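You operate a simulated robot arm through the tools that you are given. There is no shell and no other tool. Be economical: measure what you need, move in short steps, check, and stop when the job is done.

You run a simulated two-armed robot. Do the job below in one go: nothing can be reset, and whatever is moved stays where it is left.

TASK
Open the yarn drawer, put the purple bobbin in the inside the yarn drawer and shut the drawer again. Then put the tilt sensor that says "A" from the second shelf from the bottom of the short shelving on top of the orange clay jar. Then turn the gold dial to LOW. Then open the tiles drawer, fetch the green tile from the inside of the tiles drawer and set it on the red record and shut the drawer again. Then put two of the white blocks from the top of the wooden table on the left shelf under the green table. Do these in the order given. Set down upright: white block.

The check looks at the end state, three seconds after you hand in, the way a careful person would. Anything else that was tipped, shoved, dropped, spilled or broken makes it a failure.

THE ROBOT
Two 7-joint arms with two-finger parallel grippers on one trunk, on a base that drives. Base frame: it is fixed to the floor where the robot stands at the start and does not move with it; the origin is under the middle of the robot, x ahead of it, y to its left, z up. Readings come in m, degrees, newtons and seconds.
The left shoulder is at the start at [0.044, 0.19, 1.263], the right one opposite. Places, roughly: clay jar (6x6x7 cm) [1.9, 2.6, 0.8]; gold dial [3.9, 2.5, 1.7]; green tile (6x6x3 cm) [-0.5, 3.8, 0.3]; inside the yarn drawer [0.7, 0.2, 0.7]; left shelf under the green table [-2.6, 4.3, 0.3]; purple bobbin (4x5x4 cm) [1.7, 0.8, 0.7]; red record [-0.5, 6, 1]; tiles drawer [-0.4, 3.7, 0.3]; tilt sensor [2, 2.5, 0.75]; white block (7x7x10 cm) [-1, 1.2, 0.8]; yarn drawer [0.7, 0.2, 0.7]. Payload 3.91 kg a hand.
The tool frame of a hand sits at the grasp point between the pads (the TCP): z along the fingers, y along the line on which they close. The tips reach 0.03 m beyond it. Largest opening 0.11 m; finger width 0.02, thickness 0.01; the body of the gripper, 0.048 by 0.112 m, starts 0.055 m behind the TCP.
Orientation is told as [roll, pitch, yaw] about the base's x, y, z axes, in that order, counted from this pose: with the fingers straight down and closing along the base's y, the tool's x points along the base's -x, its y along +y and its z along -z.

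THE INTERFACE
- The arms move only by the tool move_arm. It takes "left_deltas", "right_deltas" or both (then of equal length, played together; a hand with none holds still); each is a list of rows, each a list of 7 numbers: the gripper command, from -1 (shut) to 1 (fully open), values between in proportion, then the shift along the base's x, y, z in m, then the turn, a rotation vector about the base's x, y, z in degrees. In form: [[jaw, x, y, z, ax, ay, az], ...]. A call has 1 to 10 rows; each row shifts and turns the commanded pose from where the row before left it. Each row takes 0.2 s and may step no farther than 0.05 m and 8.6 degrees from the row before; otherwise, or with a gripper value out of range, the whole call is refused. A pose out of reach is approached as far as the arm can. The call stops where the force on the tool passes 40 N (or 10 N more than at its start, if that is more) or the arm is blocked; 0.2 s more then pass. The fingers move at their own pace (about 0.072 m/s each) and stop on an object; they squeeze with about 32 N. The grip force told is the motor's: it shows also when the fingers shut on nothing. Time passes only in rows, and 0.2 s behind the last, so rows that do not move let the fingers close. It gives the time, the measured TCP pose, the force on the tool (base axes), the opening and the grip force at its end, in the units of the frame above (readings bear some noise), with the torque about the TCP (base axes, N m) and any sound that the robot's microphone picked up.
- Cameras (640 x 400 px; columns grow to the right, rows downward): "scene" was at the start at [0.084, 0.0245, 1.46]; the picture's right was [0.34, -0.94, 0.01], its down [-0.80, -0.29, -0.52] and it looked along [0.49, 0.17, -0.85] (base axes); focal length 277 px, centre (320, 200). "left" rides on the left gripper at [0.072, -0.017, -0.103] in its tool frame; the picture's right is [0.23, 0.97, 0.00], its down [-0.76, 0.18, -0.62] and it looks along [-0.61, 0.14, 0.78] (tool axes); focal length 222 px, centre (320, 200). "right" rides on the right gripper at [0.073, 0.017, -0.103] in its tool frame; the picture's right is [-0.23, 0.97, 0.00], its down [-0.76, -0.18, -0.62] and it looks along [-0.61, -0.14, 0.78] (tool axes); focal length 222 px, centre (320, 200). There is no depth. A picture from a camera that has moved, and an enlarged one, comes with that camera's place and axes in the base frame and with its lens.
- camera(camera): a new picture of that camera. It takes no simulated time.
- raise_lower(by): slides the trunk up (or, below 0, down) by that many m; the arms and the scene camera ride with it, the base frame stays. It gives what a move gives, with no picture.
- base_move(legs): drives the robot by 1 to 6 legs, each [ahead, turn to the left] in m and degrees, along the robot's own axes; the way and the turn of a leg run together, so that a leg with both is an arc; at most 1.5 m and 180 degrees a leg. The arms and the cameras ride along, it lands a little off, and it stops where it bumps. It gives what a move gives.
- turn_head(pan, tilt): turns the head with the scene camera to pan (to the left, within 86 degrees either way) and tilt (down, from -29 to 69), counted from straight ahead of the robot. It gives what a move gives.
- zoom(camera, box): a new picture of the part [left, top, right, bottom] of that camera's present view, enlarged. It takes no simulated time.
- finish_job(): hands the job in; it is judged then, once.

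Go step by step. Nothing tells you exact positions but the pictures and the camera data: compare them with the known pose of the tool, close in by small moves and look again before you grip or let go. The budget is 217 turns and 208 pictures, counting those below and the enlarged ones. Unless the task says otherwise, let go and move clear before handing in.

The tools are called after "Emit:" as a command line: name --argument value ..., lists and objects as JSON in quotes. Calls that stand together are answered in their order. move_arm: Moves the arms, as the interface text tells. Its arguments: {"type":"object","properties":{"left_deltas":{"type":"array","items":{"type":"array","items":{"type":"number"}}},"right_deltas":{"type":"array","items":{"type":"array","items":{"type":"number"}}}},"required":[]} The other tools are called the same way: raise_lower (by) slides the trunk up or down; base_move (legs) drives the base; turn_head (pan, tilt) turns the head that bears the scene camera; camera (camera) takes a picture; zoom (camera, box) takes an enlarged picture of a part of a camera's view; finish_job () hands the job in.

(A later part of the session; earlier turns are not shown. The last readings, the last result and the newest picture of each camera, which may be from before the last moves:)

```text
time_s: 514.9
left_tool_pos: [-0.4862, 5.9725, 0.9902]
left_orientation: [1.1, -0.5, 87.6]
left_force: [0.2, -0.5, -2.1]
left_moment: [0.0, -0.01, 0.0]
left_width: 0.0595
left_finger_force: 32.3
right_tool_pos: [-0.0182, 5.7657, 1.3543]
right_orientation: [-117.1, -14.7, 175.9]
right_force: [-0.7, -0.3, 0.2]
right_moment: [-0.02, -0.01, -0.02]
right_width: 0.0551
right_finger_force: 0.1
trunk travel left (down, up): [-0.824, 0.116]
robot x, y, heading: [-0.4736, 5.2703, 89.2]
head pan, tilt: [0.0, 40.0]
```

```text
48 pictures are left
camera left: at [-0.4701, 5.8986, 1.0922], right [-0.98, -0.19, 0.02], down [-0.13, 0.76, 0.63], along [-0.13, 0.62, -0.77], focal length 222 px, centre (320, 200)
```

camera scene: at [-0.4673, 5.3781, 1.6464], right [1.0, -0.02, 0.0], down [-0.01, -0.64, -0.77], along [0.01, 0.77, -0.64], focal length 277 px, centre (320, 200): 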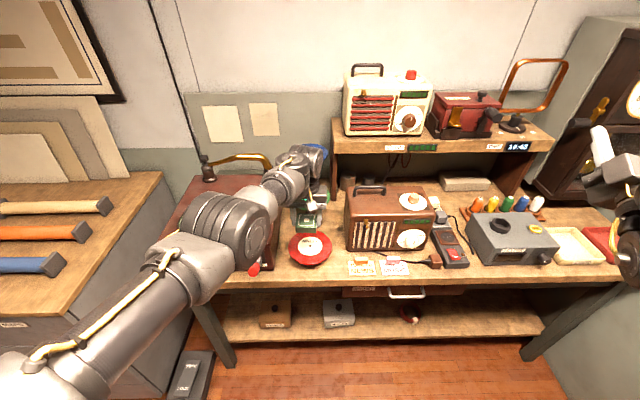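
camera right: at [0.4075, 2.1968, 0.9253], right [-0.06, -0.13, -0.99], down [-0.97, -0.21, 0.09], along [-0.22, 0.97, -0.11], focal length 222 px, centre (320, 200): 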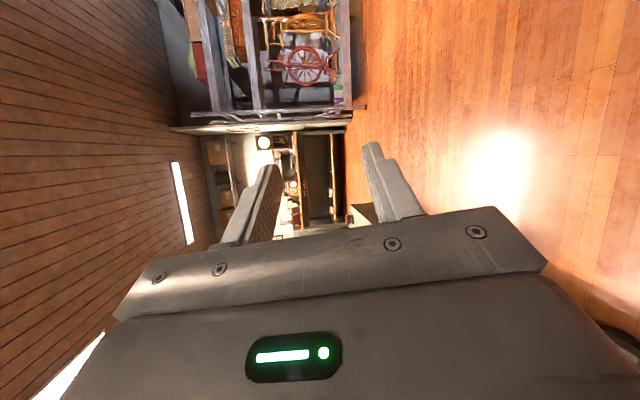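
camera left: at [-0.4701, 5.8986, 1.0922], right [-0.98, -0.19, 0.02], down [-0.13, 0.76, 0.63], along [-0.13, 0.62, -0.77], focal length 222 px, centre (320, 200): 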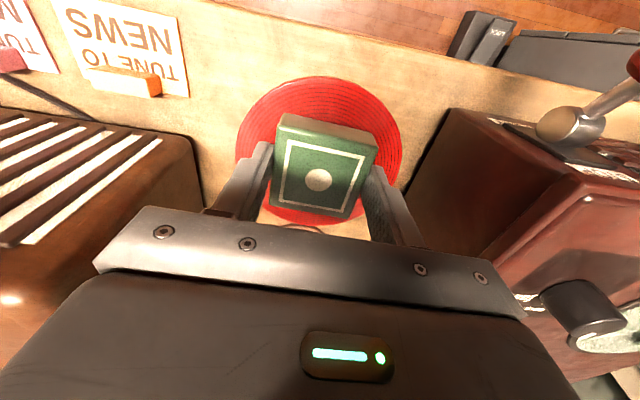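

Centred over the record. I lower the last centimetre gently.

Emit:
raise_lower --by -0.008

Emit:
raise_lower --by -0.004

Emit:
raise_lower --by -0.004

```text
time_s: 515.4
left_tool_pos: [-0.4855, 5.9735, 0.9808]
left_orientation: [1.2, -0.4, 87.7]
left_force: [-0.3, -0.4, -1.7]
left_moment: [-0.01, 0.0, 0.01]
left_width: 0.0592
left_finger_force: 31.7
right_tool_pos: [-0.0185, 5.7655, 1.3469]
right_orientation: [-117.1, -14.7, 175.9]
right_force: [-0.7, 0.6, 0.3]
right_moment: [0.02, 0.0, 0.0]
right_width: 0.0549
right_finger_force: 0.0
trunk travel left (down, up): [-0.816, 0.124]
robot x, y, heading: [-0.4681, 5.2659, 89.1]
head pan, tilt: [0.0, 40.0]
```

```text
time_s: 516.0
left_tool_pos: [-0.4853, 5.9732, 0.977]
left_orientation: [1.3, -0.4, 87.7]
left_force: [0.2, -0.8, -1.6]
left_moment: [-0.01, -0.01, -0.01]
left_width: 0.0594
left_finger_force: 32.4
right_tool_pos: [-0.0183, 5.7667, 1.3423]
right_orientation: [-117.0, -14.7, 175.9]
right_force: [0.4, 0.4, -0.4]
right_moment: [0.0, 0.0, -0.01]
right_width: 0.0549
right_finger_force: 0.0
trunk travel left (down, up): [-0.812, 0.128]
robot x, y, heading: [-0.471, 5.2656, 88.9]
head pan, tilt: [0.0, 40.0]
```

```text
time_s: 516.5
left_tool_pos: [-0.486, 5.9724, 0.9731]
left_orientation: [1.2, -0.4, 87.7]
left_force: [0.2, -0.4, -2.2]
left_moment: [0.01, 0.02, 0.02]
left_width: 0.0597
left_finger_force: 31.8
right_tool_pos: [-0.019, 5.7656, 1.3384]
right_orientation: [-117.1, -14.7, 175.8]
right_force: [0.2, 1.0, -0.4]
right_moment: [-0.01, -0.01, 0.02]
right_width: 0.055
right_finger_force: 0.1
trunk travel left (down, up): [-0.808, 0.132]
robot x, y, heading: [-0.4688, 5.2646, 89.1]
head pan, tilt: [0.0, 40.0]
```

Emit:
raise_lower --by -0.004

Emit:
raise_lower --by -0.004

Emit:
raise_lower --by -0.003

Emit:
zoom --camera "left" --box '[220, 60, 420, 240]'

```text
time_s: 517.0
left_tool_pos: [-0.4859, 5.9738, 0.968]
left_orientation: [1.2, -0.4, 87.6]
left_force: [0.0, 0.1, -2.2]
left_moment: [-0.02, 0.01, 0.0]
left_width: 0.0593
left_finger_force: 32.0
right_tool_pos: [-0.0178, 5.7668, 1.3341]
right_orientation: [-117.0, -14.7, 175.8]
right_force: [-1.5, -0.4, 0.8]
right_moment: [0.0, 0.03, 0.03]
right_width: 0.0552
right_finger_force: 0.1
trunk travel left (down, up): [-0.804, 0.136]
robot x, y, heading: [-0.4694, 5.2683, 89.1]
head pan, tilt: [0.0, 40.0]
```

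```text
time_s: 517.5
left_tool_pos: [-0.4847, 5.9733, 0.9643]
left_orientation: [1.3, -0.4, 87.7]
left_force: [-0.1, -0.2, -1.1]
left_moment: [-0.01, 0.04, -0.02]
left_width: 0.0598
left_finger_force: 32.4
right_tool_pos: [-0.0188, 5.7658, 1.3307]
right_orientation: [-117.0, -14.7, 175.9]
right_force: [0.1, -0.8, 0.1]
right_moment: [-0.03, 0.03, -0.02]
right_width: 0.0549
right_finger_force: 0.0
trunk travel left (down, up): [-0.8, 0.14]
robot x, y, heading: [-0.4707, 5.2664, 89.1]
head pan, tilt: [0.0, 40.0]
```

```text
time_s: 518.1
left_tool_pos: [-0.4863, 5.9734, 0.9621]
left_orientation: [1.2, -0.5, 87.7]
left_force: [-0.1, 0.2, -1.9]
left_moment: [-0.01, -0.03, -0.05]
left_width: 0.0592
left_finger_force: 31.9
right_tool_pos: [-0.0189, 5.7663, 1.3263]
right_orientation: [-117.1, -14.8, 175.9]
right_force: [-0.8, 0.8, -0.4]
right_moment: [-0.01, 0.0, -0.01]
right_width: 0.0549
right_finger_force: 0.1
trunk travel left (down, up): [-0.797, 0.143]
robot x, y, heading: [-0.4657, 5.2662, 88.9]
head pan, tilt: [0.0, 40.0]
```

```text
2.22 times, centred on (320, 150) of left
camera zoom: at [-0.4698, 5.8995, 1.0647], right [-0.98, -0.19, 0.02], down [-0.13, 0.76, 0.63], along [-0.13, 0.62, -0.77], focal length 494 px, centre (320, 311)
```

zoom: 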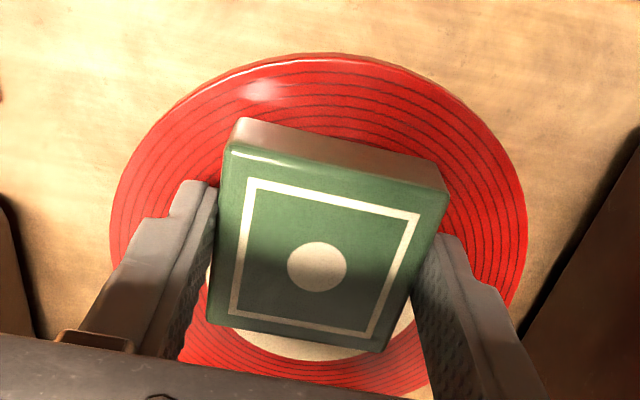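

Not touching yet; I continue down in small steps.

Emit:
raise_lower --by -0.004

Emit:
raise_lower --by -0.004

Emit:
raise_lower --by -0.004

Emit:
raise_lower --by -0.004

```text
time_s: 518.6
left_tool_pos: [-0.4868, 5.9735, 0.9577]
left_orientation: [1.2, -0.4, 87.7]
left_force: [-0.6, 0.3, -2.0]
left_moment: [-0.02, 0.0, 0.04]
left_width: 0.0594
left_finger_force: 32.0
right_tool_pos: [-0.0189, 5.7666, 1.3236]
right_orientation: [-117.0, -14.7, 175.8]
right_force: [-0.1, 0.4, 0.2]
right_moment: [0.02, -0.01, 0.01]
right_width: 0.0551
right_finger_force: 0.0
trunk travel left (down, up): [-0.793, 0.147]
robot x, y, heading: [-0.4712, 5.2669, 89.0]
head pan, tilt: [0.0, 40.0]
```

```text
time_s: 519.1
left_tool_pos: [-0.4866, 5.9732, 0.9548]
left_orientation: [1.1, -0.6, 87.7]
left_force: [-0.2, 0.0, 1.5]
left_moment: [0.06, 0.03, 0.0]
left_width: 0.059
left_finger_force: 32.1
right_tool_pos: [-0.0204, 5.7648, 1.3198]
right_orientation: [-117.1, -14.7, 175.9]
right_force: [-0.1, -0.3, 0.8]
right_moment: [0.02, 0.0, 0.0]
right_width: 0.0547
right_finger_force: 0.1
trunk travel left (down, up): [-0.789, 0.151]
robot x, y, heading: [-0.4729, 5.268, 89.4]
head pan, tilt: [0.0, 40.0]
```

```text
time_s: 519.6
left_tool_pos: [-0.4878, 5.9728, 0.9539]
left_orientation: [1.2, -0.9, 87.7]
left_force: [-1.3, 2.7, 18.8]
left_moment: [0.61, -0.09, 0.06]
left_width: 0.0597
left_finger_force: 32.0
right_tool_pos: [-0.0187, 5.7636, 1.3177]
right_orientation: [-117.2, -14.6, 175.9]
right_force: [0.2, -0.1, 0.0]
right_moment: [-0.02, -0.02, -0.02]
right_width: 0.0548
right_finger_force: 0.0
trunk travel left (down, up): [-0.785, 0.155]
robot x, y, heading: [-0.469, 5.2694, 89.3]
head pan, tilt: [0.0, 40.0]
```

```text
time_s: 520.2
left_tool_pos: [-0.4854, 5.9716, 0.9493]
left_orientation: [1.2, -0.7, 87.7]
left_force: [-1.4, 4.2, 28.6]
left_moment: [0.16, -0.19, 0.03]
left_width: 0.0598
left_finger_force: 31.9
right_tool_pos: [-0.0191, 5.7621, 1.3134]
right_orientation: [-117.3, -14.7, 175.9]
right_force: [0.9, 0.6, -0.2]
right_moment: [-0.02, -0.06, -0.02]
right_width: 0.0552
right_finger_force: 0.1
trunk travel left (down, up): [-0.781, 0.159]
robot x, y, heading: [-0.4701, 5.2662, 89.2]
head pan, tilt: [0.0, 40.0]
```

Contact. I relieve 4 mm and open.

Emit:
raise_lower --by 0.005

Emit:
move_arm --left_deltas '[[0.15, 0, 0, 0, 0, 0, 0], [0.3, 0, 0, 0, 0, 0, 0], [0.4, 0, 0, 0, 0, 0, 0], [0.4, 0, 0, 0, 0, 0, 0]]'

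Emit:
raise_lower --by 0.15

Emit:
camera --camera "left"

```text
time_s: 520.7
left_tool_pos: [-0.4857, 5.9715, 0.9493]
left_orientation: [1.2, -0.3, 87.6]
left_force: [0.9, 3.5, 10.8]
left_moment: [0.25, -0.09, 0.0]
left_width: 0.0593
left_finger_force: 31.9
right_tool_pos: [-0.0196, 5.7633, 1.3176]
right_orientation: [-117.2, -14.7, 176.0]
right_force: [-0.5, 0.1, -0.4]
right_moment: [-0.03, 0.01, 0.0]
right_width: 0.0554
right_finger_force: 0.0
trunk travel left (down, up): [-0.786, 0.154]
robot x, y, heading: [-0.4672, 5.2668, 89.1]
head pan, tilt: [0.0, 40.0]
```

```text
time_s: 521.7
left_tool_pos: [-0.4868, 5.9728, 0.9523]
left_orientation: [1.2, -0.4, 87.7]
left_force: [0.4, 0.6, 0.4]
left_moment: [-0.02, -0.01, 0.02]
left_width: 0.077
left_finger_force: 0.1
right_tool_pos: [-0.0185, 5.7658, 1.317]
right_orientation: [-117.0, -14.7, 175.8]
right_force: [0.5, 0.1, 0.6]
right_moment: [0.02, -0.02, -0.02]
right_width: 0.0551
right_finger_force: 0.0
trunk travel left (down, up): [-0.786, 0.154]
robot x, y, heading: [-0.4725, 5.2656, 89.0]
head pan, tilt: [0.0, 40.0]
```

```text
time_s: 523.5
left_tool_pos: [-0.4864, 5.9735, 1.1007]
left_orientation: [1.2, -0.4, 87.7]
left_force: [0.6, -0.3, 0.4]
left_moment: [0.01, 0.02, 0.01]
left_width: 0.0772
left_finger_force: 0.1
right_tool_pos: [-0.0186, 5.7646, 1.4672]
right_orientation: [-117.0, -14.8, 175.9]
right_force: [-0.1, -0.6, -0.4]
right_moment: [0.03, -0.01, 0.01]
right_width: 0.0553
right_finger_force: 0.2
trunk travel left (down, up): [-0.936, 0.004]
robot x, y, heading: [-0.4702, 5.2701, 89.2]
head pan, tilt: [0.0, 40.0]
```

```text
46 pictures are left
camera left: at [-0.4699, 5.8991, 1.2039], right [-0.98, -0.19, 0.02], down [-0.13, 0.76, 0.63], along [-0.13, 0.62, -0.77], focal length 222 px, centre (320, 200)
```

left: 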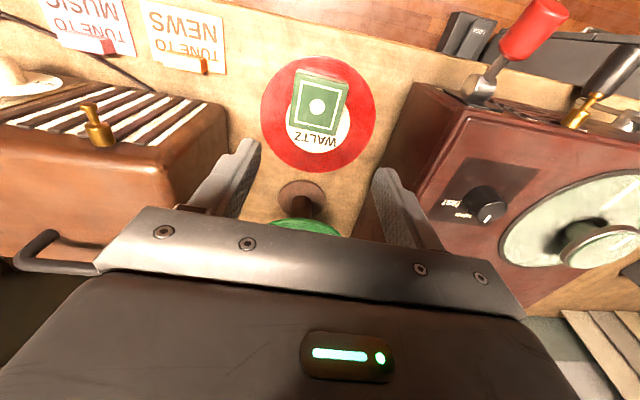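

The green tile lies on the red record. Now back to shut the tiles drawer: I drive round to the cabinet's west side.

Emit:
base_move --legs '[[-0.3, 0], [0, 91], [1.2, 0], [0, 90], [1.32, 0], [0, 90]]'

Emit:
move_arm --left_deltas '[[-1, 0, 0, 0, 0, 0, 0], [-1, 0, 0, 0, 0, 0, 0], [-1, 0, 0, 0, 0, 0, 0]]'

Emit:
raise_lower --by -0.4

Emit:
raise_lower --by -0.35

Emit:
camera --camera "left"

```text
time_s: 548.8
left_tool_pos: [-0.9846, 3.6948, 1.1004]
left_orientation: [1.2, -0.6, -2.4]
left_force: [0.1, -0.1, 0.0]
left_moment: [0.01, 0.02, -0.02]
left_width: 0.077
left_finger_force: 0.2
right_tool_pos: [-1.1923, 3.2277, 1.4662]
right_orientation: [-117.2, -14.7, 85.8]
right_force: [0.6, 0.4, 0.0]
right_moment: [0.01, 0.0, 0.0]
right_width: 0.0552
right_finger_force: 0.1
trunk travel left (down, up): [-0.936, 0.004]
robot x, y, heading: [-1.6902, 3.6822, -0.8]
head pan, tilt: [0.0, 40.0]
```

```text
time_s: 549.6
left_tool_pos: [-0.9824, 3.6972, 1.1011]
left_orientation: [1.2, -0.4, -2.4]
left_force: [0.5, -0.5, -0.4]
left_moment: [0.02, 0.04, 0.01]
left_width: 0.0001
left_finger_force: 32.4
right_tool_pos: [-1.1913, 3.2296, 1.4668]
right_orientation: [-117.1, -14.7, 85.8]
right_force: [0.4, 0.4, 0.4]
right_moment: [0.04, 0.02, -0.02]
right_width: 0.0549
right_finger_force: 0.0
trunk travel left (down, up): [-0.936, 0.004]
robot x, y, heading: [-1.6883, 3.6802, -1.0]
head pan, tilt: [0.0, 40.0]
```

```text
time_s: 553.4
left_tool_pos: [-0.9835, 3.6954, 0.7001]
left_orientation: [1.3, -0.5, -2.4]
left_force: [-1.0, 1.0, 0.3]
left_moment: [0.02, -0.01, 0.01]
left_width: 0.0001
left_finger_force: 32.4
right_tool_pos: [-1.1921, 3.228, 1.0664]
right_orientation: [-117.1, -14.8, 85.7]
right_force: [-0.7, 0.3, -0.7]
right_moment: [0.0, -0.02, -0.03]
right_width: 0.0549
right_finger_force: 0.2
trunk travel left (down, up): [-0.536, 0.404]
robot x, y, heading: [-1.6854, 3.6809, -0.8]
head pan, tilt: [0.0, 40.0]
```

```text
time_s: 556.8
left_tool_pos: [-0.9825, 3.6954, 0.3511]
left_orientation: [1.2, -0.5, -2.4]
left_force: [0.1, 1.4, 0.6]
left_moment: [-0.01, 0.01, 0.0]
left_width: 0.0001
left_finger_force: 31.7
right_tool_pos: [-1.1913, 3.2295, 0.7162]
right_orientation: [-117.0, -14.7, 85.9]
right_force: [0.2, -0.6, 0.1]
right_moment: [0.03, 0.03, -0.03]
right_width: 0.0551
right_finger_force: 0.0
trunk travel left (down, up): [-0.186, 0.754]
robot x, y, heading: [-1.686, 3.684, -1.0]
head pan, tilt: [0.0, 40.0]
```

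```text
45 pictures are left
camera left: at [-1.0573, 3.6795, 0.4542], right [-0.19, 0.98, 0.02], down [0.76, 0.13, 0.63], along [0.62, 0.13, -0.77], focal length 222 px, centre (320, 200)
```

left: 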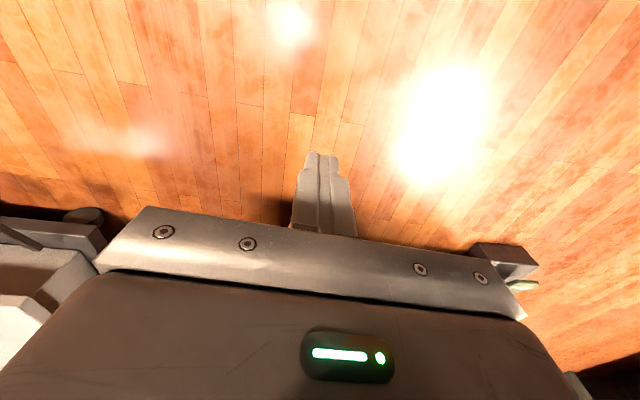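

I shift the fist to the bar's middle, lower to bar height and push by driving forward.

Emit:
move_arm --left_deltas '[[-1, 0, -0.04, 0, 0, 0, 0], [-1, 0, -0.033, 0, 0, 0, 0], [-1, 0, 0, 0, 0, 0, 0]]'

Emit:
raise_lower --by -0.04

Emit:
base_move --legs '[[0.2, 0]]'

Emit:
camera --camera "scene"

```text
time_s: 557.6
left_tool_pos: [-1.0097, 3.6344, 0.3552]
left_orientation: [1.1, -0.4, -2.5]
left_force: [1.1, -0.5, -0.5]
left_moment: [0.0, -0.04, -0.03]
left_width: 0.0002
left_finger_force: 31.8
left hand out of reach, approached as far as the arm can: row 1, 2
right_tool_pos: [-1.191, 3.2276, 0.7177]
right_orientation: [-117.1, -14.8, 85.8]
right_force: [0.1, 0.7, 0.5]
right_moment: [0.01, 0.04, 0.02]
right_width: 0.055
right_finger_force: 0.1
trunk travel left (down, up): [-0.186, 0.754]
robot x, y, heading: [-1.6867, 3.6812, -0.9]
head pan, tilt: [0.0, 40.0]
```

```text
time_s: 558.5
left_tool_pos: [-1.0107, 3.634, 0.3155]
left_orientation: [0.9, -0.4, -2.4]
left_force: [0.1, -1.0, 1.5]
left_moment: [0.0, 0.03, 0.04]
left_width: 0.0
left_finger_force: 32.0
right_tool_pos: [-1.1937, 3.2294, 0.6761]
right_orientation: [-117.1, -14.6, 85.9]
right_force: [0.1, 1.1, 0.0]
right_moment: [0.01, 0.0, 0.0]
right_width: 0.055
right_finger_force: 0.1
trunk travel left (down, up): [-0.146, 0.794]
robot x, y, heading: [-1.6875, 3.6833, -1.0]
head pan, tilt: [0.0, 40.0]
```

```text
time_s: 560.0
left_tool_pos: [-0.8087, 3.6341, 0.3154]
left_orientation: [1.0, -0.5, -2.3]
left_force: [-0.5, 0.1, 0.0]
left_moment: [0.01, 0.0, -0.01]
left_width: 0.0002
left_finger_force: 32.3
right_tool_pos: [-0.991, 3.2271, 0.6762]
right_orientation: [-117.1, -14.7, 86.0]
right_force: [0.3, -0.3, 0.8]
right_moment: [0.0, 0.0, 0.0]
right_width: 0.0552
right_finger_force: 0.0
trunk travel left (down, up): [-0.146, 0.794]
robot x, y, heading: [-1.4876, 3.6785, -1.0]
head pan, tilt: [0.0, 40.0]
```

```text
44 pictures are left
camera scene: at [-1.3525, 3.6747, 0.8584], right [-0.01, -1.0, 0.0], down [-0.64, 0.01, -0.77], along [0.77, -0.01, -0.64], focal length 277 px, centre (320, 200)
```

scene: 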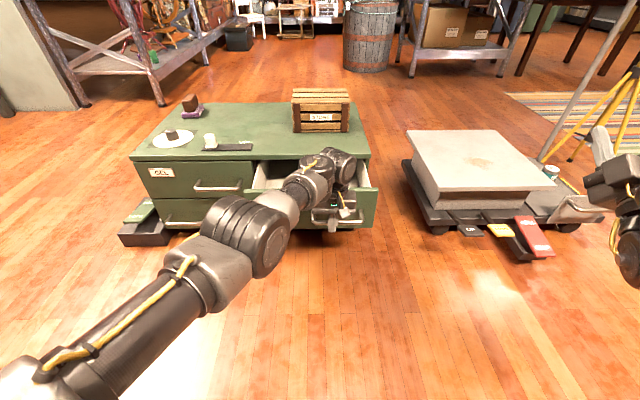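

The fist is at the front; I keep pushing.

Emit:
base_move --legs '[[0.12, 0]]'

Emit:
camera --camera "left"

Emit:
zoom --camera "scene" --box '[120, 90, 400, 270]'

```text
time_s: 561.3
left_tool_pos: [-0.6898, 3.6316, 0.316]
left_orientation: [1.0, -0.4, -2.2]
left_force: [-0.4, 0.4, -0.2]
left_moment: [0.01, -0.01, 0.0]
left_width: 0.0
left_finger_force: 32.0
right_tool_pos: [-0.8712, 3.2251, 0.6772]
right_orientation: [-117.0, -14.8, 85.9]
right_force: [0.4, 0.1, -0.1]
right_moment: [0.0, -0.04, -0.02]
right_width: 0.0548
right_finger_force: 0.0
trunk travel left (down, up): [-0.146, 0.794]
robot x, y, heading: [-1.3665, 3.6757, -0.8]
head pan, tilt: [0.0, 40.0]
```

```text
43 pictures are left
camera left: at [-0.7639, 3.6149, 0.4188], right [-0.19, 0.98, 0.02], down [0.76, 0.14, 0.63], along [0.62, 0.13, -0.78], focal length 222 px, centre (320, 200)
```

left: 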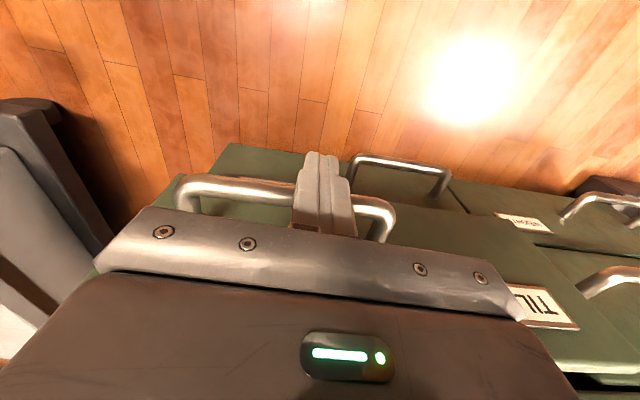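

```text
2.22 times, centred on (260, 180) of scene
camera zoom: at [-1.2324, 3.6728, 0.8584], right [-0.02, -1.0, 0.0], down [-0.64, 0.01, -0.77], along [0.77, -0.01, -0.64], focal length 615 px, centre (453, 244)
```

zoom: 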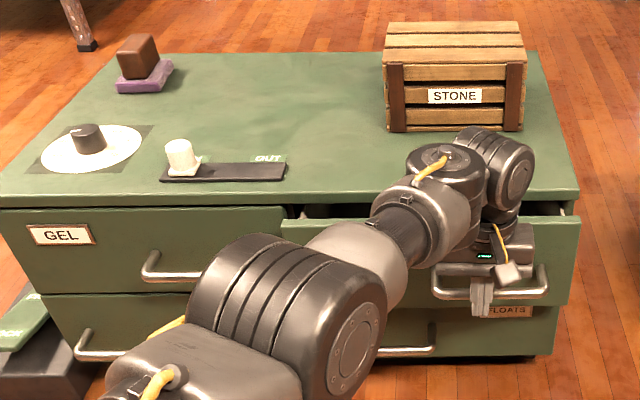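

It moves freely with the push. The rest of the way.

Emit:
base_move --legs '[[0.1, 0]]'

Emit:
zoom --camera "scene" --box '[120, 90, 400, 270]'

```text
time_s: 562.2
left_tool_pos: [-0.6453, 3.628, 0.3152]
left_orientation: [1.5, 0.9, -2.7]
left_force: [-1.8, 0.3, 0.7]
left_moment: [0.0, 0.01, 0.01]
left_width: 0.0001
left_finger_force: 32.4
right_tool_pos: [-0.822, 3.2226, 0.6776]
right_orientation: [-117.0, -14.8, 85.8]
right_force: [1.2, 0.9, -1.0]
right_moment: [-0.01, -0.02, 0.02]
right_width: 0.0551
right_finger_force: 0.0
trunk travel left (down, up): [-0.146, 0.794]
robot x, y, heading: [-1.3155, 3.6762, -0.8]
head pan, tilt: [0.0, 40.0]
stopped in leg 1: the force on the tool passed its limit at 118 N (the readings are from after the stop); the commanded pose is now the measured one
```

```text
2.22 times, centred on (260, 180) of scene
camera zoom: at [-1.183, 3.6722, 0.8583], right [-0.01, -1.0, 0.0], down [-0.64, 0.01, -0.77], along [0.77, -0.01, -0.64], focal length 615 px, centre (453, 244)
```

zoom: 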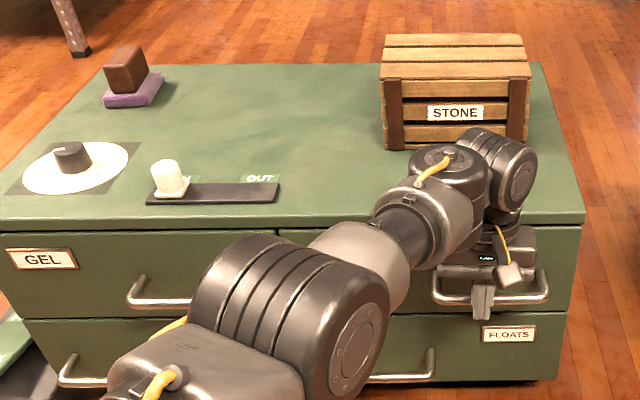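

The drawer is flush. Now I look at the green table's lower shelf before fetching the blocks.

Emit:
base_move --legs '[[-0.2, 0]]'

Emit:
raise_lower --by 0.4

Emit:
raise_lower --by 0.39

Emit:
base_move --legs '[[0, 100]]'

Emit:
turn_head --pan 70 --tilt 35

Emit:
camera --camera "scene"

```text
time_s: 563.9
left_tool_pos: [-0.8471, 3.6307, 0.3143]
left_orientation: [1.4, 0.7, -2.8]
left_force: [0.0, 0.6, -0.4]
left_moment: [0.01, -0.03, 0.03]
left_width: 0.0
left_finger_force: 31.8
right_tool_pos: [-1.0222, 3.2271, 0.6767]
right_orientation: [-117.0, -14.7, 85.8]
right_force: [-0.2, -0.6, 0.6]
right_moment: [0.01, 0.0, 0.01]
right_width: 0.0549
right_finger_force: 0.0
trunk travel left (down, up): [-0.146, 0.794]
robot x, y, heading: [-1.5187, 3.6758, -0.7]
head pan, tilt: [0.0, 40.0]
```

```text
time_s: 567.7
left_tool_pos: [-0.8453, 3.6315, 0.7155]
left_orientation: [1.4, 0.8, -2.9]
left_force: [-0.2, 0.6, -0.2]
left_moment: [0.03, -0.01, 0.0]
left_width: 0.0
left_finger_force: 32.2
right_tool_pos: [-1.0227, 3.2264, 1.0764]
right_orientation: [-117.1, -14.7, 85.8]
right_force: [0.1, 0.3, -0.4]
right_moment: [0.01, -0.03, 0.07]
right_width: 0.055
right_finger_force: 0.0
trunk travel left (down, up): [-0.546, 0.394]
robot x, y, heading: [-1.5203, 3.6776, -0.9]
head pan, tilt: [0.0, 40.0]
```

```text
time_s: 571.4
left_tool_pos: [-0.8458, 3.6319, 1.1052]
left_orientation: [1.5, 0.8, -2.8]
left_force: [1.1, -0.4, -0.7]
left_moment: [0.03, -0.01, 0.02]
left_width: 0.0004
left_finger_force: 32.3
right_tool_pos: [-1.0223, 3.2267, 1.4658]
right_orientation: [-116.9, -14.7, 85.8]
right_force: [-0.3, -0.1, 0.0]
right_moment: [0.0, -0.02, -0.02]
right_width: 0.0551
right_finger_force: 0.1
trunk travel left (down, up): [-0.936, 0.004]
robot x, y, heading: [-1.5215, 3.678, -1.0]
head pan, tilt: [0.0, 40.0]
```

```text
time_s: 576.1
left_tool_pos: [-1.5956, 4.3487, 1.1056]
left_orientation: [1.6, 0.8, 97.6]
left_force: [0.5, -0.5, 0.2]
left_moment: [0.0, 0.0, 0.0]
left_width: 0.0
left_finger_force: 32.0
right_tool_pos: [-1.1652, 4.2504, 1.4657]
right_orientation: [-117.2, -14.7, -173.8]
right_force: [0.0, 0.9, -0.4]
right_moment: [0.03, 0.0, 0.01]
right_width: 0.0551
right_finger_force: 0.1
trunk travel left (down, up): [-0.936, 0.004]
robot x, y, heading: [-1.5187, 3.6824, 99.3]
head pan, tilt: [0.0, 40.0]
```

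```text
time_s: 577.5
left_tool_pos: [-1.5942, 4.3486, 1.1053]
left_orientation: [1.5, 0.9, 97.7]
left_force: [1.0, 0.3, 0.0]
left_moment: [0.0, 0.02, 0.0]
left_width: 0.0
left_finger_force: 31.8
right_tool_pos: [-1.1662, 4.2495, 1.4666]
right_orientation: [-117.0, -14.7, -173.7]
right_force: [0.2, -0.4, -0.6]
right_moment: [0.0, 0.0, 0.0]
right_width: 0.0548
right_finger_force: 0.1
trunk travel left (down, up): [-0.936, 0.004]
robot x, y, heading: [-1.5175, 3.6783, 99.6]
head pan, tilt: [70.0, 35.0]
```

```text
40 pictures are left
camera scene: at [-1.6127, 3.7434, 1.656], right [0.18, 0.98, 0.0], down [0.56, -0.1, -0.82], along [-0.81, 0.15, -0.57], focal length 277 px, centre (320, 200)
```

scene: 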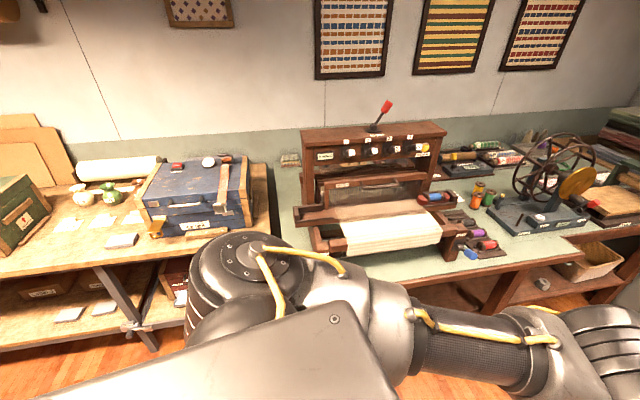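

The left shelf under the green table lies about y 3.75–4.78, front x≈−2.3. I tilt the left hand 45° forward and open it, then drive south to the wooden table's north end for the first white block (about (−1.04, 1.22)).

Emit:
move_arm --left_deltas '[[0.8, 0, 0, 0, 7.4, 1.25, 0], [0.8, 0, 0, 0, 7.4, 1.25, 0], [0.8, 0, 0, 0, 7.4, 1.25, 0], [0.8, 0, 0, 0, 7.4, 1.25, 0], [0.8, 0, 0, 0, 7.4, 1.25, 0], [0.8, 0, 0, 0, 7.4, 1.25, 0]]'

Emit:
base_move --legs '[[0, -160], [0.72, 0], [0, -31], [0.75, 0]]'

Emit:
turn_head --pan 0 --tilt 40

Emit:
camera --camera "scene"

```text
time_s: 578.9
left_tool_pos: [-1.5957, 4.3488, 1.1053]
left_orientation: [3.4, -44.3, 96.9]
left_force: [0.3, 1.7, 0.8]
left_moment: [0.01, 0.01, -0.02]
left_width: 0.0987
left_finger_force: 0.0
right_tool_pos: [-1.1665, 4.2479, 1.4662]
right_orientation: [-117.2, -14.7, -173.7]
right_force: [-0.4, -0.1, 0.2]
right_moment: [0.01, 0.01, 0.0]
right_width: 0.055
right_finger_force: 0.1
trunk travel left (down, up): [-0.936, 0.004]
robot x, y, heading: [-1.5181, 3.6807, 99.5]
head pan, tilt: [70.0, 35.0]
```

```text
time_s: 594.4
left_tool_pos: [-1.1608, 1.6547, 1.106]
left_orientation: [3.5, -44.2, -91.6]
left_force: [0.7, 0.1, -0.5]
left_moment: [0.04, -0.01, 0.0]
left_width: 0.0992
left_finger_force: 0.0
right_tool_pos: [-1.5721, 1.8184, 1.4671]
right_orientation: [-117.1, -14.7, -2.2]
right_force: [0.3, 0.7, -0.4]
right_moment: [0.03, 0.0, -0.02]
right_width: 0.055
right_finger_force: 0.1
trunk travel left (down, up): [-0.936, 0.004]
robot x, y, heading: [-1.1328, 2.3284, -89.0]
head pan, tilt: [70.0, 35.0]
```

```text
time_s: 595.8
left_tool_pos: [-1.1603, 1.6543, 1.104]
left_orientation: [3.6, -44.2, -91.7]
left_force: [-0.9, 0.5, 0.3]
left_moment: [-0.02, 0.02, -0.03]
left_width: 0.0992
left_finger_force: 0.1
right_tool_pos: [-1.5709, 1.8172, 1.4664]
right_orientation: [-117.0, -14.8, -2.2]
right_force: [-0.5, 0.0, -0.4]
right_moment: [0.01, -0.03, 0.02]
right_width: 0.0547
right_finger_force: 0.1
trunk travel left (down, up): [-0.936, 0.004]
robot x, y, heading: [-1.133, 2.3302, -89.1]
head pan, tilt: [0.0, 40.0]
```

```text
39 pictures are left
camera scene: at [-1.1331, 2.1925, 1.6484], right [-1.0, -0.02, 0.0], down [-0.01, 0.64, -0.77], along [0.01, -0.77, -0.64], focal length 277 px, centre (320, 200)
```

scene: 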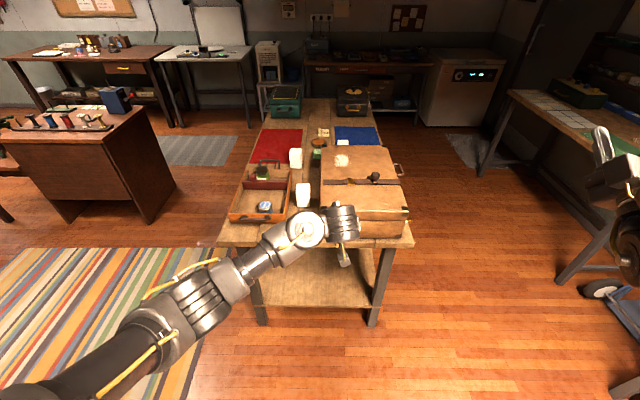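

Block W1 stands between the tray and the suitcase, near x −1.04. I line the left hand up in x and look through its camera.

Emit:
move_arm --left_deltas '[[0.5, 0.04, 0, 0, 0, 0, 0], [0.5, 0.04, 0, 0, 0, 0, 0], [0.5, 0.035, 0, 0, 0, 0, 2.5], [0.5, 0, 0, 0, 0, 0, 0]]'

Emit:
camera --camera "left"

```text
time_s: 596.8
left_tool_pos: [-1.0455, 1.654, 1.1051]
left_orientation: [3.5, -44.2, -89.2]
left_force: [0.3, -0.4, -0.2]
left_moment: [-0.01, 0.0, 0.03]
left_width: 0.0827
left_finger_force: 0.0
right_tool_pos: [-1.5724, 1.8174, 1.466]
right_orientation: [-117.0, -14.7, -2.2]
right_force: [0.4, 0.2, 0.1]
right_moment: [0.0, 0.0, -0.01]
right_width: 0.0547
right_finger_force: 0.2
trunk travel left (down, up): [-0.936, 0.004]
robot x, y, heading: [-1.1339, 2.3297, -88.8]
head pan, tilt: [0.0, 40.0]
```

```text
38 pictures are left
camera left: at [-1.0697, 1.7766, 1.1286], right [0.97, 0.22, -0.12], down [0.14, -0.1, 0.98], along [0.2, -0.97, -0.13], focal length 222 px, centre (320, 200)
```

left: 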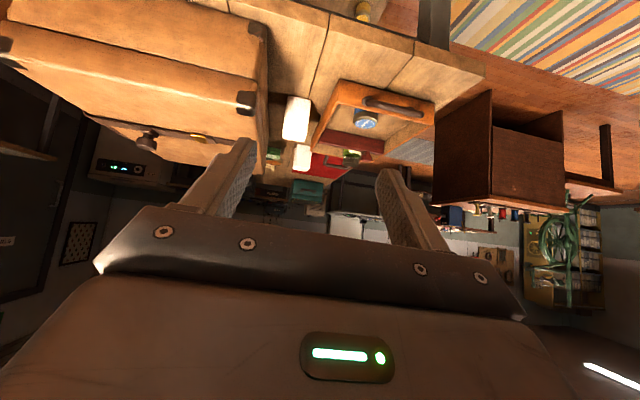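

W1's centre triangulates to (−1.039, 1.158, 0.818). I extend a little, drive forward above it, then look.

Emit:
move_arm --left_deltas '[[0.5, 0.005, -0.04, 0, 0, 0, 0], [0.5, 0, 0, 0, 0, 0, 0]]'

Emit:
base_move --legs '[[0.43, 0]]'

Emit:
raise_lower --by -0.15

Emit:
camera --camera "left"

Emit:
camera --camera "scene"

```text
time_s: 597.4
left_tool_pos: [-1.0401, 1.6136, 1.1042]
left_orientation: [3.6, -44.2, -89.2]
left_force: [-0.1, -0.9, 0.6]
left_moment: [-0.01, -0.03, 0.0]
left_width: 0.0825
left_finger_force: 0.0
right_tool_pos: [-1.5719, 1.8171, 1.4666]
right_orientation: [-117.0, -14.6, -2.2]
right_force: [0.5, 0.3, 0.6]
right_moment: [0.02, -0.01, 0.03]
right_width: 0.0549
right_finger_force: 0.0
trunk travel left (down, up): [-0.936, 0.004]
robot x, y, heading: [-1.1352, 2.331, -88.9]
head pan, tilt: [0.0, 40.0]
```

```text
time_s: 600.0
left_tool_pos: [-1.0308, 1.1889, 1.1045]
left_orientation: [3.4, -44.4, -89.1]
left_force: [0.5, 0.1, -0.2]
left_moment: [0.0, -0.04, -0.02]
left_width: 0.0825
left_finger_force: 0.1
right_tool_pos: [-1.5625, 1.3919, 1.4675]
right_orientation: [-117.1, -14.6, -2.1]
right_force: [-0.6, 0.5, -0.4]
right_moment: [0.04, 0.0, 0.02]
right_width: 0.0549
right_finger_force: 0.0
trunk travel left (down, up): [-0.936, 0.004]
robot x, y, heading: [-1.1256, 1.9014, -88.9]
head pan, tilt: [0.0, 40.0]
```

```text
time_s: 601.8
left_tool_pos: [-1.0314, 1.1895, 0.953]
left_orientation: [3.3, -44.2, -89.2]
left_force: [0.7, -0.1, 0.4]
left_moment: [-0.03, 0.0, 0.03]
left_width: 0.0826
left_finger_force: 0.1
right_tool_pos: [-1.5629, 1.3911, 1.3157]
right_orientation: [-117.1, -14.7, -2.1]
right_force: [-1.1, -0.9, 0.1]
right_moment: [0.0, -0.01, 0.01]
right_width: 0.055
right_finger_force: 0.1
trunk travel left (down, up): [-0.786, 0.154]
robot x, y, heading: [-1.1284, 1.9081, -88.7]
head pan, tilt: [0.0, 40.0]
```

```text
37 pictures are left
camera left: at [-1.0561, 1.311, 0.9773], right [0.97, 0.22, -0.12], down [0.14, -0.1, 0.98], along [0.2, -0.97, -0.13], focal length 222 px, centre (320, 200)
```

left: 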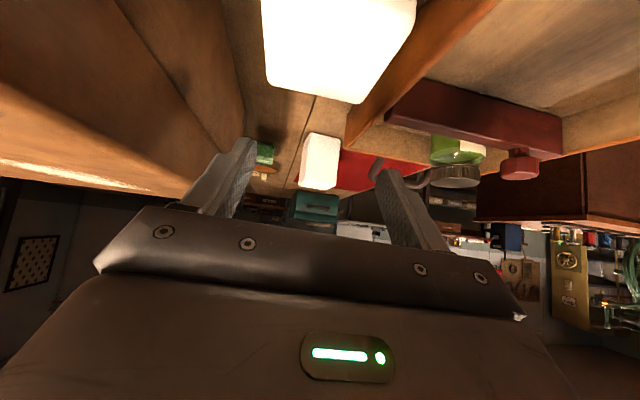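

```text
36 pictures are left
camera scene: at [-1.125, 1.7672, 1.4985], right [-1.0, -0.02, 0.0], down [-0.01, 0.64, -0.77], along [0.01, -0.77, -0.64], focal length 277 px, centre (320, 200)
```

scene: 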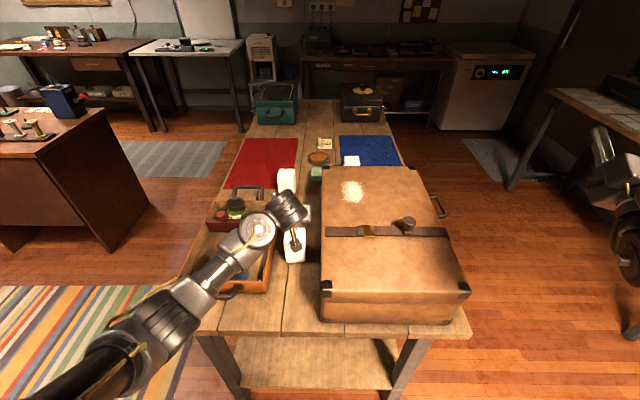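

W1 centre ≈ (−1.034, 1.175). I trim and lower around it.

Emit:
move_arm --left_deltas '[[0.5, -0.003, -0.01, 0, 0, 0, 0], [0.5, 0, 0, 0, 0, 0, 0]]'

Emit:
raise_lower --by -0.08

Emit:
camera --camera "left"

```text
time_s: 602.4
left_tool_pos: [-1.0343, 1.1778, 0.9536]
left_orientation: [3.4, -44.1, -89.1]
left_force: [-0.2, 0.3, 0.0]
left_moment: [0.01, 0.02, -0.01]
left_width: 0.0824
left_finger_force: 0.0
right_tool_pos: [-1.5624, 1.3897, 1.3167]
right_orientation: [-117.2, -14.7, -2.1]
right_force: [-0.7, 0.8, 0.1]
right_moment: [0.0, 0.03, 0.03]
right_width: 0.0548
right_finger_force: 0.0
trunk travel left (down, up): [-0.786, 0.154]
robot x, y, heading: [-1.1271, 1.9057, -88.9]
head pan, tilt: [0.0, 40.0]
```

```text
time_s: 603.5
left_tool_pos: [-1.0345, 1.1779, 0.8729]
left_orientation: [3.4, -44.2, -89.1]
left_force: [0.1, -1.3, -1.1]
left_moment: [0.01, 0.02, 0.0]
left_width: 0.0824
left_finger_force: 0.1
right_tool_pos: [-1.5633, 1.3908, 1.2366]
right_orientation: [-117.1, -14.7, -2.1]
right_force: [-0.3, -0.6, -0.3]
right_moment: [-0.01, -0.01, 0.0]
right_width: 0.055
right_finger_force: 0.0
trunk travel left (down, up): [-0.706, 0.234]
robot x, y, heading: [-1.1275, 1.9027, -89.0]
head pan, tilt: [0.0, 40.0]
```

```text
35 pictures are left
camera left: at [-1.059, 1.3014, 0.8974], right [0.97, 0.22, -0.12], down [0.14, -0.1, 0.98], along [0.2, -0.97, -0.13], focal length 222 px, centre (320, 200)
```

left: 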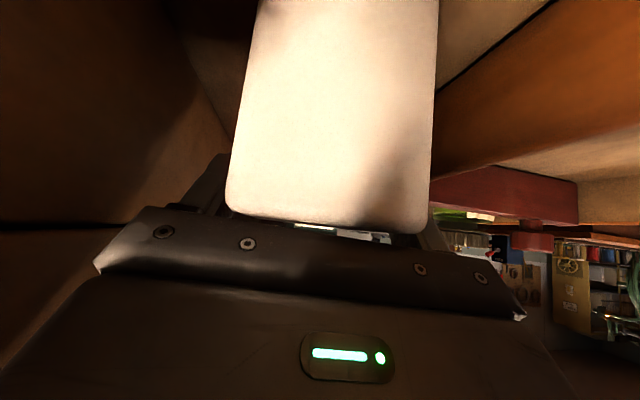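

The block is between the fingers. A bit lower, then close.

Emit:
raise_lower --by -0.022

Emit:
move_arm --left_deltas '[[0.2, 0, 0, 0, 0, 0, 0], [0, 0, 0, 0, 0, 0, 0], [-1, 0, 0, 0, 0, 0, 0], [-1, 0, 0, 0, 0, 0, 0]]'

Emit:
raise_lower --by 0.25

Emit:
camera --camera "left"

```text
time_s: 604.0
left_tool_pos: [-1.0341, 1.1769, 0.8713]
left_orientation: [2.4, -45.7, -88.3]
left_force: [0.8, 10.1, 22.6]
left_moment: [1.02, 0.5, -0.24]
left_width: 0.0826
left_finger_force: 0.1
right_tool_pos: [-1.5628, 1.3938, 1.2221]
right_orientation: [-117.2, -14.8, -2.0]
right_force: [0.1, -1.1, 0.8]
right_moment: [-0.01, 0.0, -0.01]
right_width: 0.0547
right_finger_force: 0.0
trunk travel left (down, up): [-0.69, 0.25]
robot x, y, heading: [-1.1265, 1.9046, -88.9]
head pan, tilt: [0.0, 40.0]
stopped: the force on the tool passed its limit at 46 N (the readings are from after the stop); the commanded pose is now the measured one
```

```text
time_s: 605.0
left_tool_pos: [-1.0376, 1.1759, 0.8719]
left_orientation: [2.6, -45.5, -88.4]
left_force: [-6.7, -4.0, 32.7]
left_moment: [1.36, 1.17, 0.33]
left_width: 0.0614
left_finger_force: 31.9
right_tool_pos: [-1.565, 1.3938, 1.2224]
right_orientation: [-117.1, -14.9, -2.1]
right_force: [-0.1, 0.2, -0.2]
right_moment: [0.02, -0.01, 0.02]
right_width: 0.0552
right_finger_force: 0.0
trunk travel left (down, up): [-0.69, 0.25]
robot x, y, heading: [-1.1285, 1.9036, -88.6]
head pan, tilt: [0.0, 40.0]
```

```text
time_s: 607.6
left_tool_pos: [-1.0349, 1.175, 1.1149]
left_orientation: [2.7, -45.0, -88.5]
left_force: [0.6, 0.1, -0.4]
left_moment: [-0.01, -0.03, -0.03]
left_width: 0.061
left_finger_force: 31.8
right_tool_pos: [-1.5635, 1.3896, 1.4698]
right_orientation: [-117.0, -14.7, -2.1]
right_force: [0.2, 0.2, -0.4]
right_moment: [-0.01, -0.02, -0.02]
right_width: 0.0547
right_finger_force: 0.1
trunk travel left (down, up): [-0.94, 0.0]
robot x, y, heading: [-1.1273, 1.9012, -89.1]
head pan, tilt: [0.0, 40.0]
```

```text
34 pictures are left
camera left: at [-1.0596, 1.298, 1.1379], right [0.97, 0.22, -0.13], down [0.15, -0.09, 0.98], along [0.2, -0.97, -0.12], focal length 222 px, centre (320, 200)
```

left: 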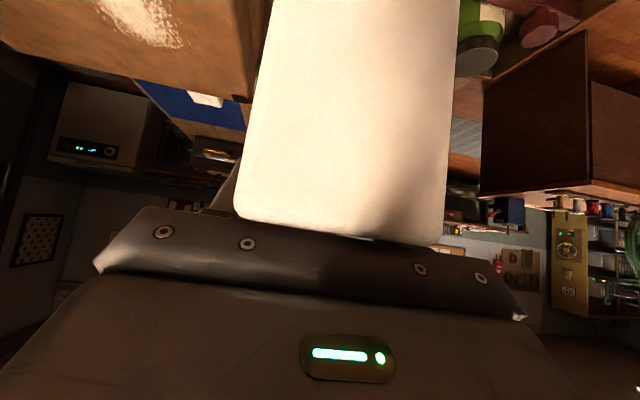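

Block held. I back off and drive north to the green table.

Emit:
base_move --legs '[[-0.4, 0], [0, -174.5], [1.5, 0], [0.72, 0]]'

Emit:
raise_lower --by -0.4

Emit:
raise_lower --by -0.2

Emit:
base_move --legs '[[0, 83]]'

Emit:
turn_head --pan 0 --tilt 30

Emit:
camera --camera "scene"

```text
time_s: 627.7
left_tool_pos: [-1.6172, 5.1956, 1.1175]
left_orientation: [2.7, -45.1, 98.4]
left_force: [-0.2, 0.8, -1.1]
left_moment: [0.01, 0.05, 0.0]
left_width: 0.0612
left_finger_force: 32.3
right_tool_pos: [-1.068, 5.043, 1.4708]
right_orientation: [-117.1, -14.7, -175.3]
right_force: [0.0, -0.8, 0.4]
right_moment: [0.02, 0.03, 0.01]
right_width: 0.0551
right_finger_force: 0.1
trunk travel left (down, up): [-0.94, 0.0]
robot x, y, heading: [-1.4411, 4.481, 97.9]
head pan, tilt: [0.0, 40.0]
```

```text
time_s: 631.5
left_tool_pos: [-1.6183, 5.1958, 0.7158]
left_orientation: [2.7, -44.9, 98.3]
left_force: [0.0, -0.1, -0.3]
left_moment: [0.0, -0.01, 0.03]
left_width: 0.0609
left_finger_force: 31.5
right_tool_pos: [-1.0683, 5.0455, 1.0703]
right_orientation: [-117.0, -14.7, -175.2]
right_force: [-0.1, -0.4, 0.2]
right_moment: [0.02, 0.05, 0.03]
right_width: 0.0549
right_finger_force: 0.1
trunk travel left (down, up): [-0.54, 0.4]
robot x, y, heading: [-1.435, 4.4852, 98.1]
head pan, tilt: [0.0, 40.0]
```

```text
time_s: 633.7
left_tool_pos: [-1.6182, 5.1963, 0.5162]
left_orientation: [2.8, -45.1, 98.4]
left_force: [0.3, 0.6, 0.2]
left_moment: [0.0, 0.02, 0.01]
left_width: 0.061
left_finger_force: 31.7
right_tool_pos: [-1.0674, 5.0449, 0.8705]
right_orientation: [-117.1, -14.7, -175.2]
right_force: [0.0, -0.7, -0.3]
right_moment: [0.02, 0.01, 0.0]
right_width: 0.0548
right_finger_force: 0.1
trunk travel left (down, up): [-0.34, 0.6]
robot x, y, heading: [-1.4361, 4.4844, 98.1]
head pan, tilt: [0.0, 40.0]
```

```text
time_s: 637.7
left_tool_pos: [-2.1637, 4.3836, 0.5162]
left_orientation: [2.7, -45.0, -178.2]
left_force: [-0.2, -0.6, -1.3]
left_moment: [0.03, 0.0, -0.02]
left_width: 0.061
left_finger_force: 32.1
right_tool_pos: [-1.9538, 4.9132, 0.8698]
right_orientation: [-117.0, -14.8, -91.7]
right_force: [0.3, 0.5, -0.1]
right_moment: [-0.03, 0.01, -0.02]
right_width: 0.055
right_finger_force: 0.0
trunk travel left (down, up): [-0.34, 0.6]
robot x, y, heading: [-1.4384, 4.4835, -178.5]
head pan, tilt: [0.0, 40.0]
```

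```text
time_s: 638.4
left_tool_pos: [-2.1654, 4.3838, 0.5166]
left_orientation: [2.7, -45.0, -178.1]
left_force: [0.2, 1.1, -0.2]
left_moment: [-0.04, 0.01, 0.02]
left_width: 0.0609
left_finger_force: 31.9
right_tool_pos: [-1.9537, 4.9141, 0.8703]
right_orientation: [-117.1, -14.7, -91.8]
right_force: [0.4, -0.2, -0.5]
right_moment: [-0.01, -0.04, 0.02]
right_width: 0.055
right_finger_force: 0.0
trunk travel left (down, up): [-0.34, 0.6]
robot x, y, heading: [-1.4353, 4.4836, -178.7]
head pan, tilt: [0.0, 30.0]
```

```text
33 pictures are left
camera scene: at [-1.5764, 4.4796, 1.0675], right [-0.03, 1.0, 0.0], down [0.5, 0.01, -0.87], along [-0.87, -0.02, -0.5], focal length 277 px, centre (320, 200)
```

scene: 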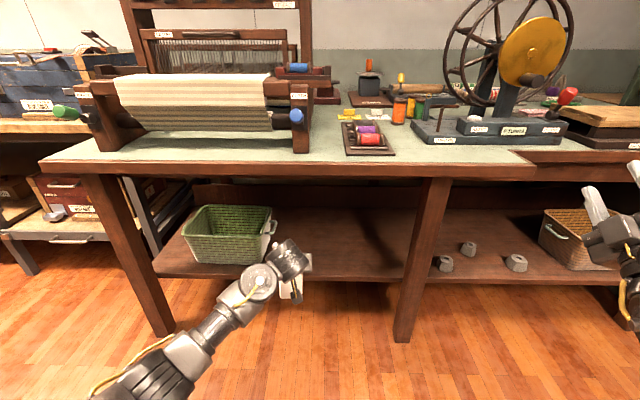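

The free part of the left shelf is between the green bin and the middle leg (y≈4.30–4.72). To keep my right hand off the table I approach at heading ~150; first I reposition.

Emit:
base_move --legs '[[-0.1, 0], [0, 78], [0.525, 0], [0, -109]]'

Emit:
raise_lower --by -0.06

Emit:
turn_head --pan 0 --tilt 35

Emit:
camera --camera "scene"

```text
time_s: 650.0
left_tool_pos: [-2.1259, 4.2739, 0.5162]
left_orientation: [2.8, -44.9, 149.4]
left_force: [0.4, 0.2, 0.2]
left_moment: [0.01, 0.02, 0.01]
left_width: 0.0608
left_finger_force: 31.9
right_tool_pos: [-1.6625, 4.6078, 0.8706]
right_orientation: [-117.0, -14.7, -124.2]
right_force: [-0.5, 0.5, 0.2]
right_moment: [0.0, 0.02, 0.0]
right_width: 0.0549
right_finger_force: 0.2
trunk travel left (down, up): [-0.34, 0.6]
robot x, y, heading: [-1.4572, 3.9636, 149.2]
head pan, tilt: [0.0, 30.0]
```

```text
time_s: 651.0
left_tool_pos: [-2.1254, 4.2745, 0.4559]
left_orientation: [2.6, -45.2, 149.4]
left_force: [0.1, -0.3, -1.2]
left_moment: [-0.01, 0.01, -0.01]
left_width: 0.061
left_finger_force: 31.9
right_tool_pos: [-1.6629, 4.6078, 0.8101]
right_orientation: [-117.0, -14.8, -124.2]
right_force: [-0.1, -0.3, -0.9]
right_moment: [0.02, 0.03, 0.01]
right_width: 0.055
right_finger_force: 0.1
trunk travel left (down, up): [-0.28, 0.66]
robot x, y, heading: [-1.4582, 3.9675, 149.1]
head pan, tilt: [0.0, 30.0]
```

```text
time_s: 651.7
left_tool_pos: [-2.1241, 4.2751, 0.4557]
left_orientation: [2.7, -45.0, 149.3]
left_force: [0.0, -0.2, -1.3]
left_moment: [0.0, 0.01, 0.03]
left_width: 0.0608
left_finger_force: 32.2
right_tool_pos: [-1.6635, 4.6073, 0.8102]
right_orientation: [-117.0, -14.8, -124.1]
right_force: [0.6, 1.1, -0.4]
right_moment: [-0.04, -0.03, 0.0]
right_width: 0.0551
right_finger_force: 0.1
trunk travel left (down, up): [-0.28, 0.66]
robot x, y, heading: [-1.4576, 3.9666, 148.9]
head pan, tilt: [0.0, 35.0]
```

```text
32 pictures are left
camera scene: at [-1.576, 4.0378, 0.9998], right [0.51, 0.86, 0.0], down [0.49, -0.3, -0.82], along [-0.7, 0.42, -0.57], focal length 277 px, centre (320, 200)
```

scene: 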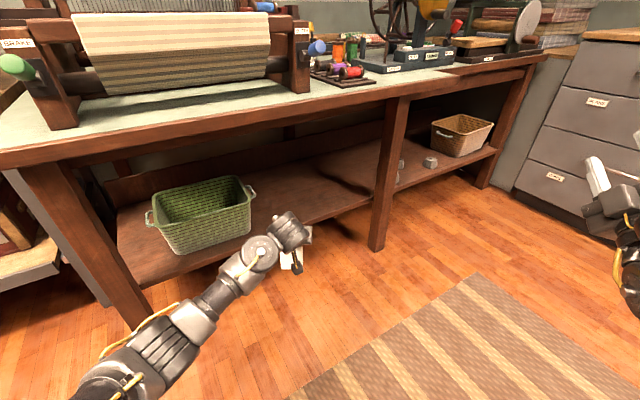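

I drive in 0.3 m along this heading with the block above the shelf.

Emit:
base_move --legs '[[0.3, 0]]'

Emit:
camera --camera "left"

Emit:
camera --camera "scene"

```text
time_s: 653.7
left_tool_pos: [-2.3852, 4.4344, 0.4562]
left_orientation: [2.8, -45.0, 149.2]
left_force: [0.4, -0.4, -0.6]
left_moment: [0.02, 0.0, 0.03]
left_width: 0.0609
left_finger_force: 32.1
right_tool_pos: [-1.9197, 4.7651, 0.8102]
right_orientation: [-117.1, -14.7, -124.6]
right_force: [-0.3, -0.1, -0.1]
right_moment: [0.01, -0.01, 0.0]
right_width: 0.0548
right_finger_force: 0.0
trunk travel left (down, up): [-0.28, 0.66]
robot x, y, heading: [-1.7197, 4.1241, 148.3]
head pan, tilt: [0.0, 35.0]
```

```text
31 pictures are left
camera left: at [-2.2672, 4.3898, 0.4776], right [-0.33, -0.93, -0.13], down [-0.15, -0.08, 0.98], along [-0.93, 0.35, -0.12], focal length 222 px, centre (320, 200)
```

left: 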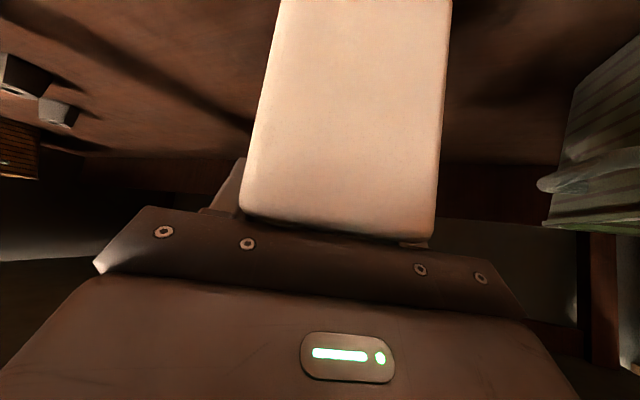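

```text
30 pictures are left
camera scene: at [-1.8365, 4.1958, 0.9997], right [0.52, 0.85, 0.0], down [0.49, -0.3, -0.82], along [-0.7, 0.42, -0.57], focal length 277 px, centre (320, 200)
```

scene: 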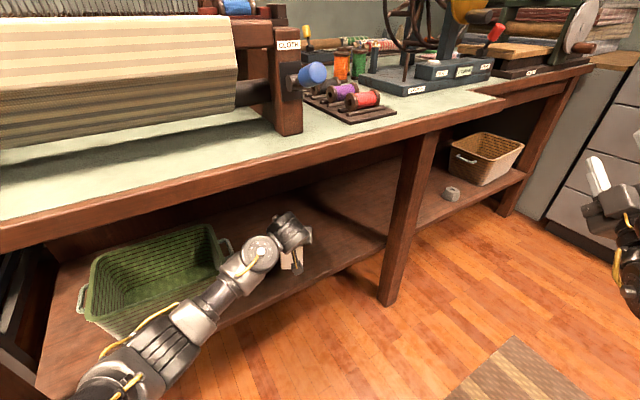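

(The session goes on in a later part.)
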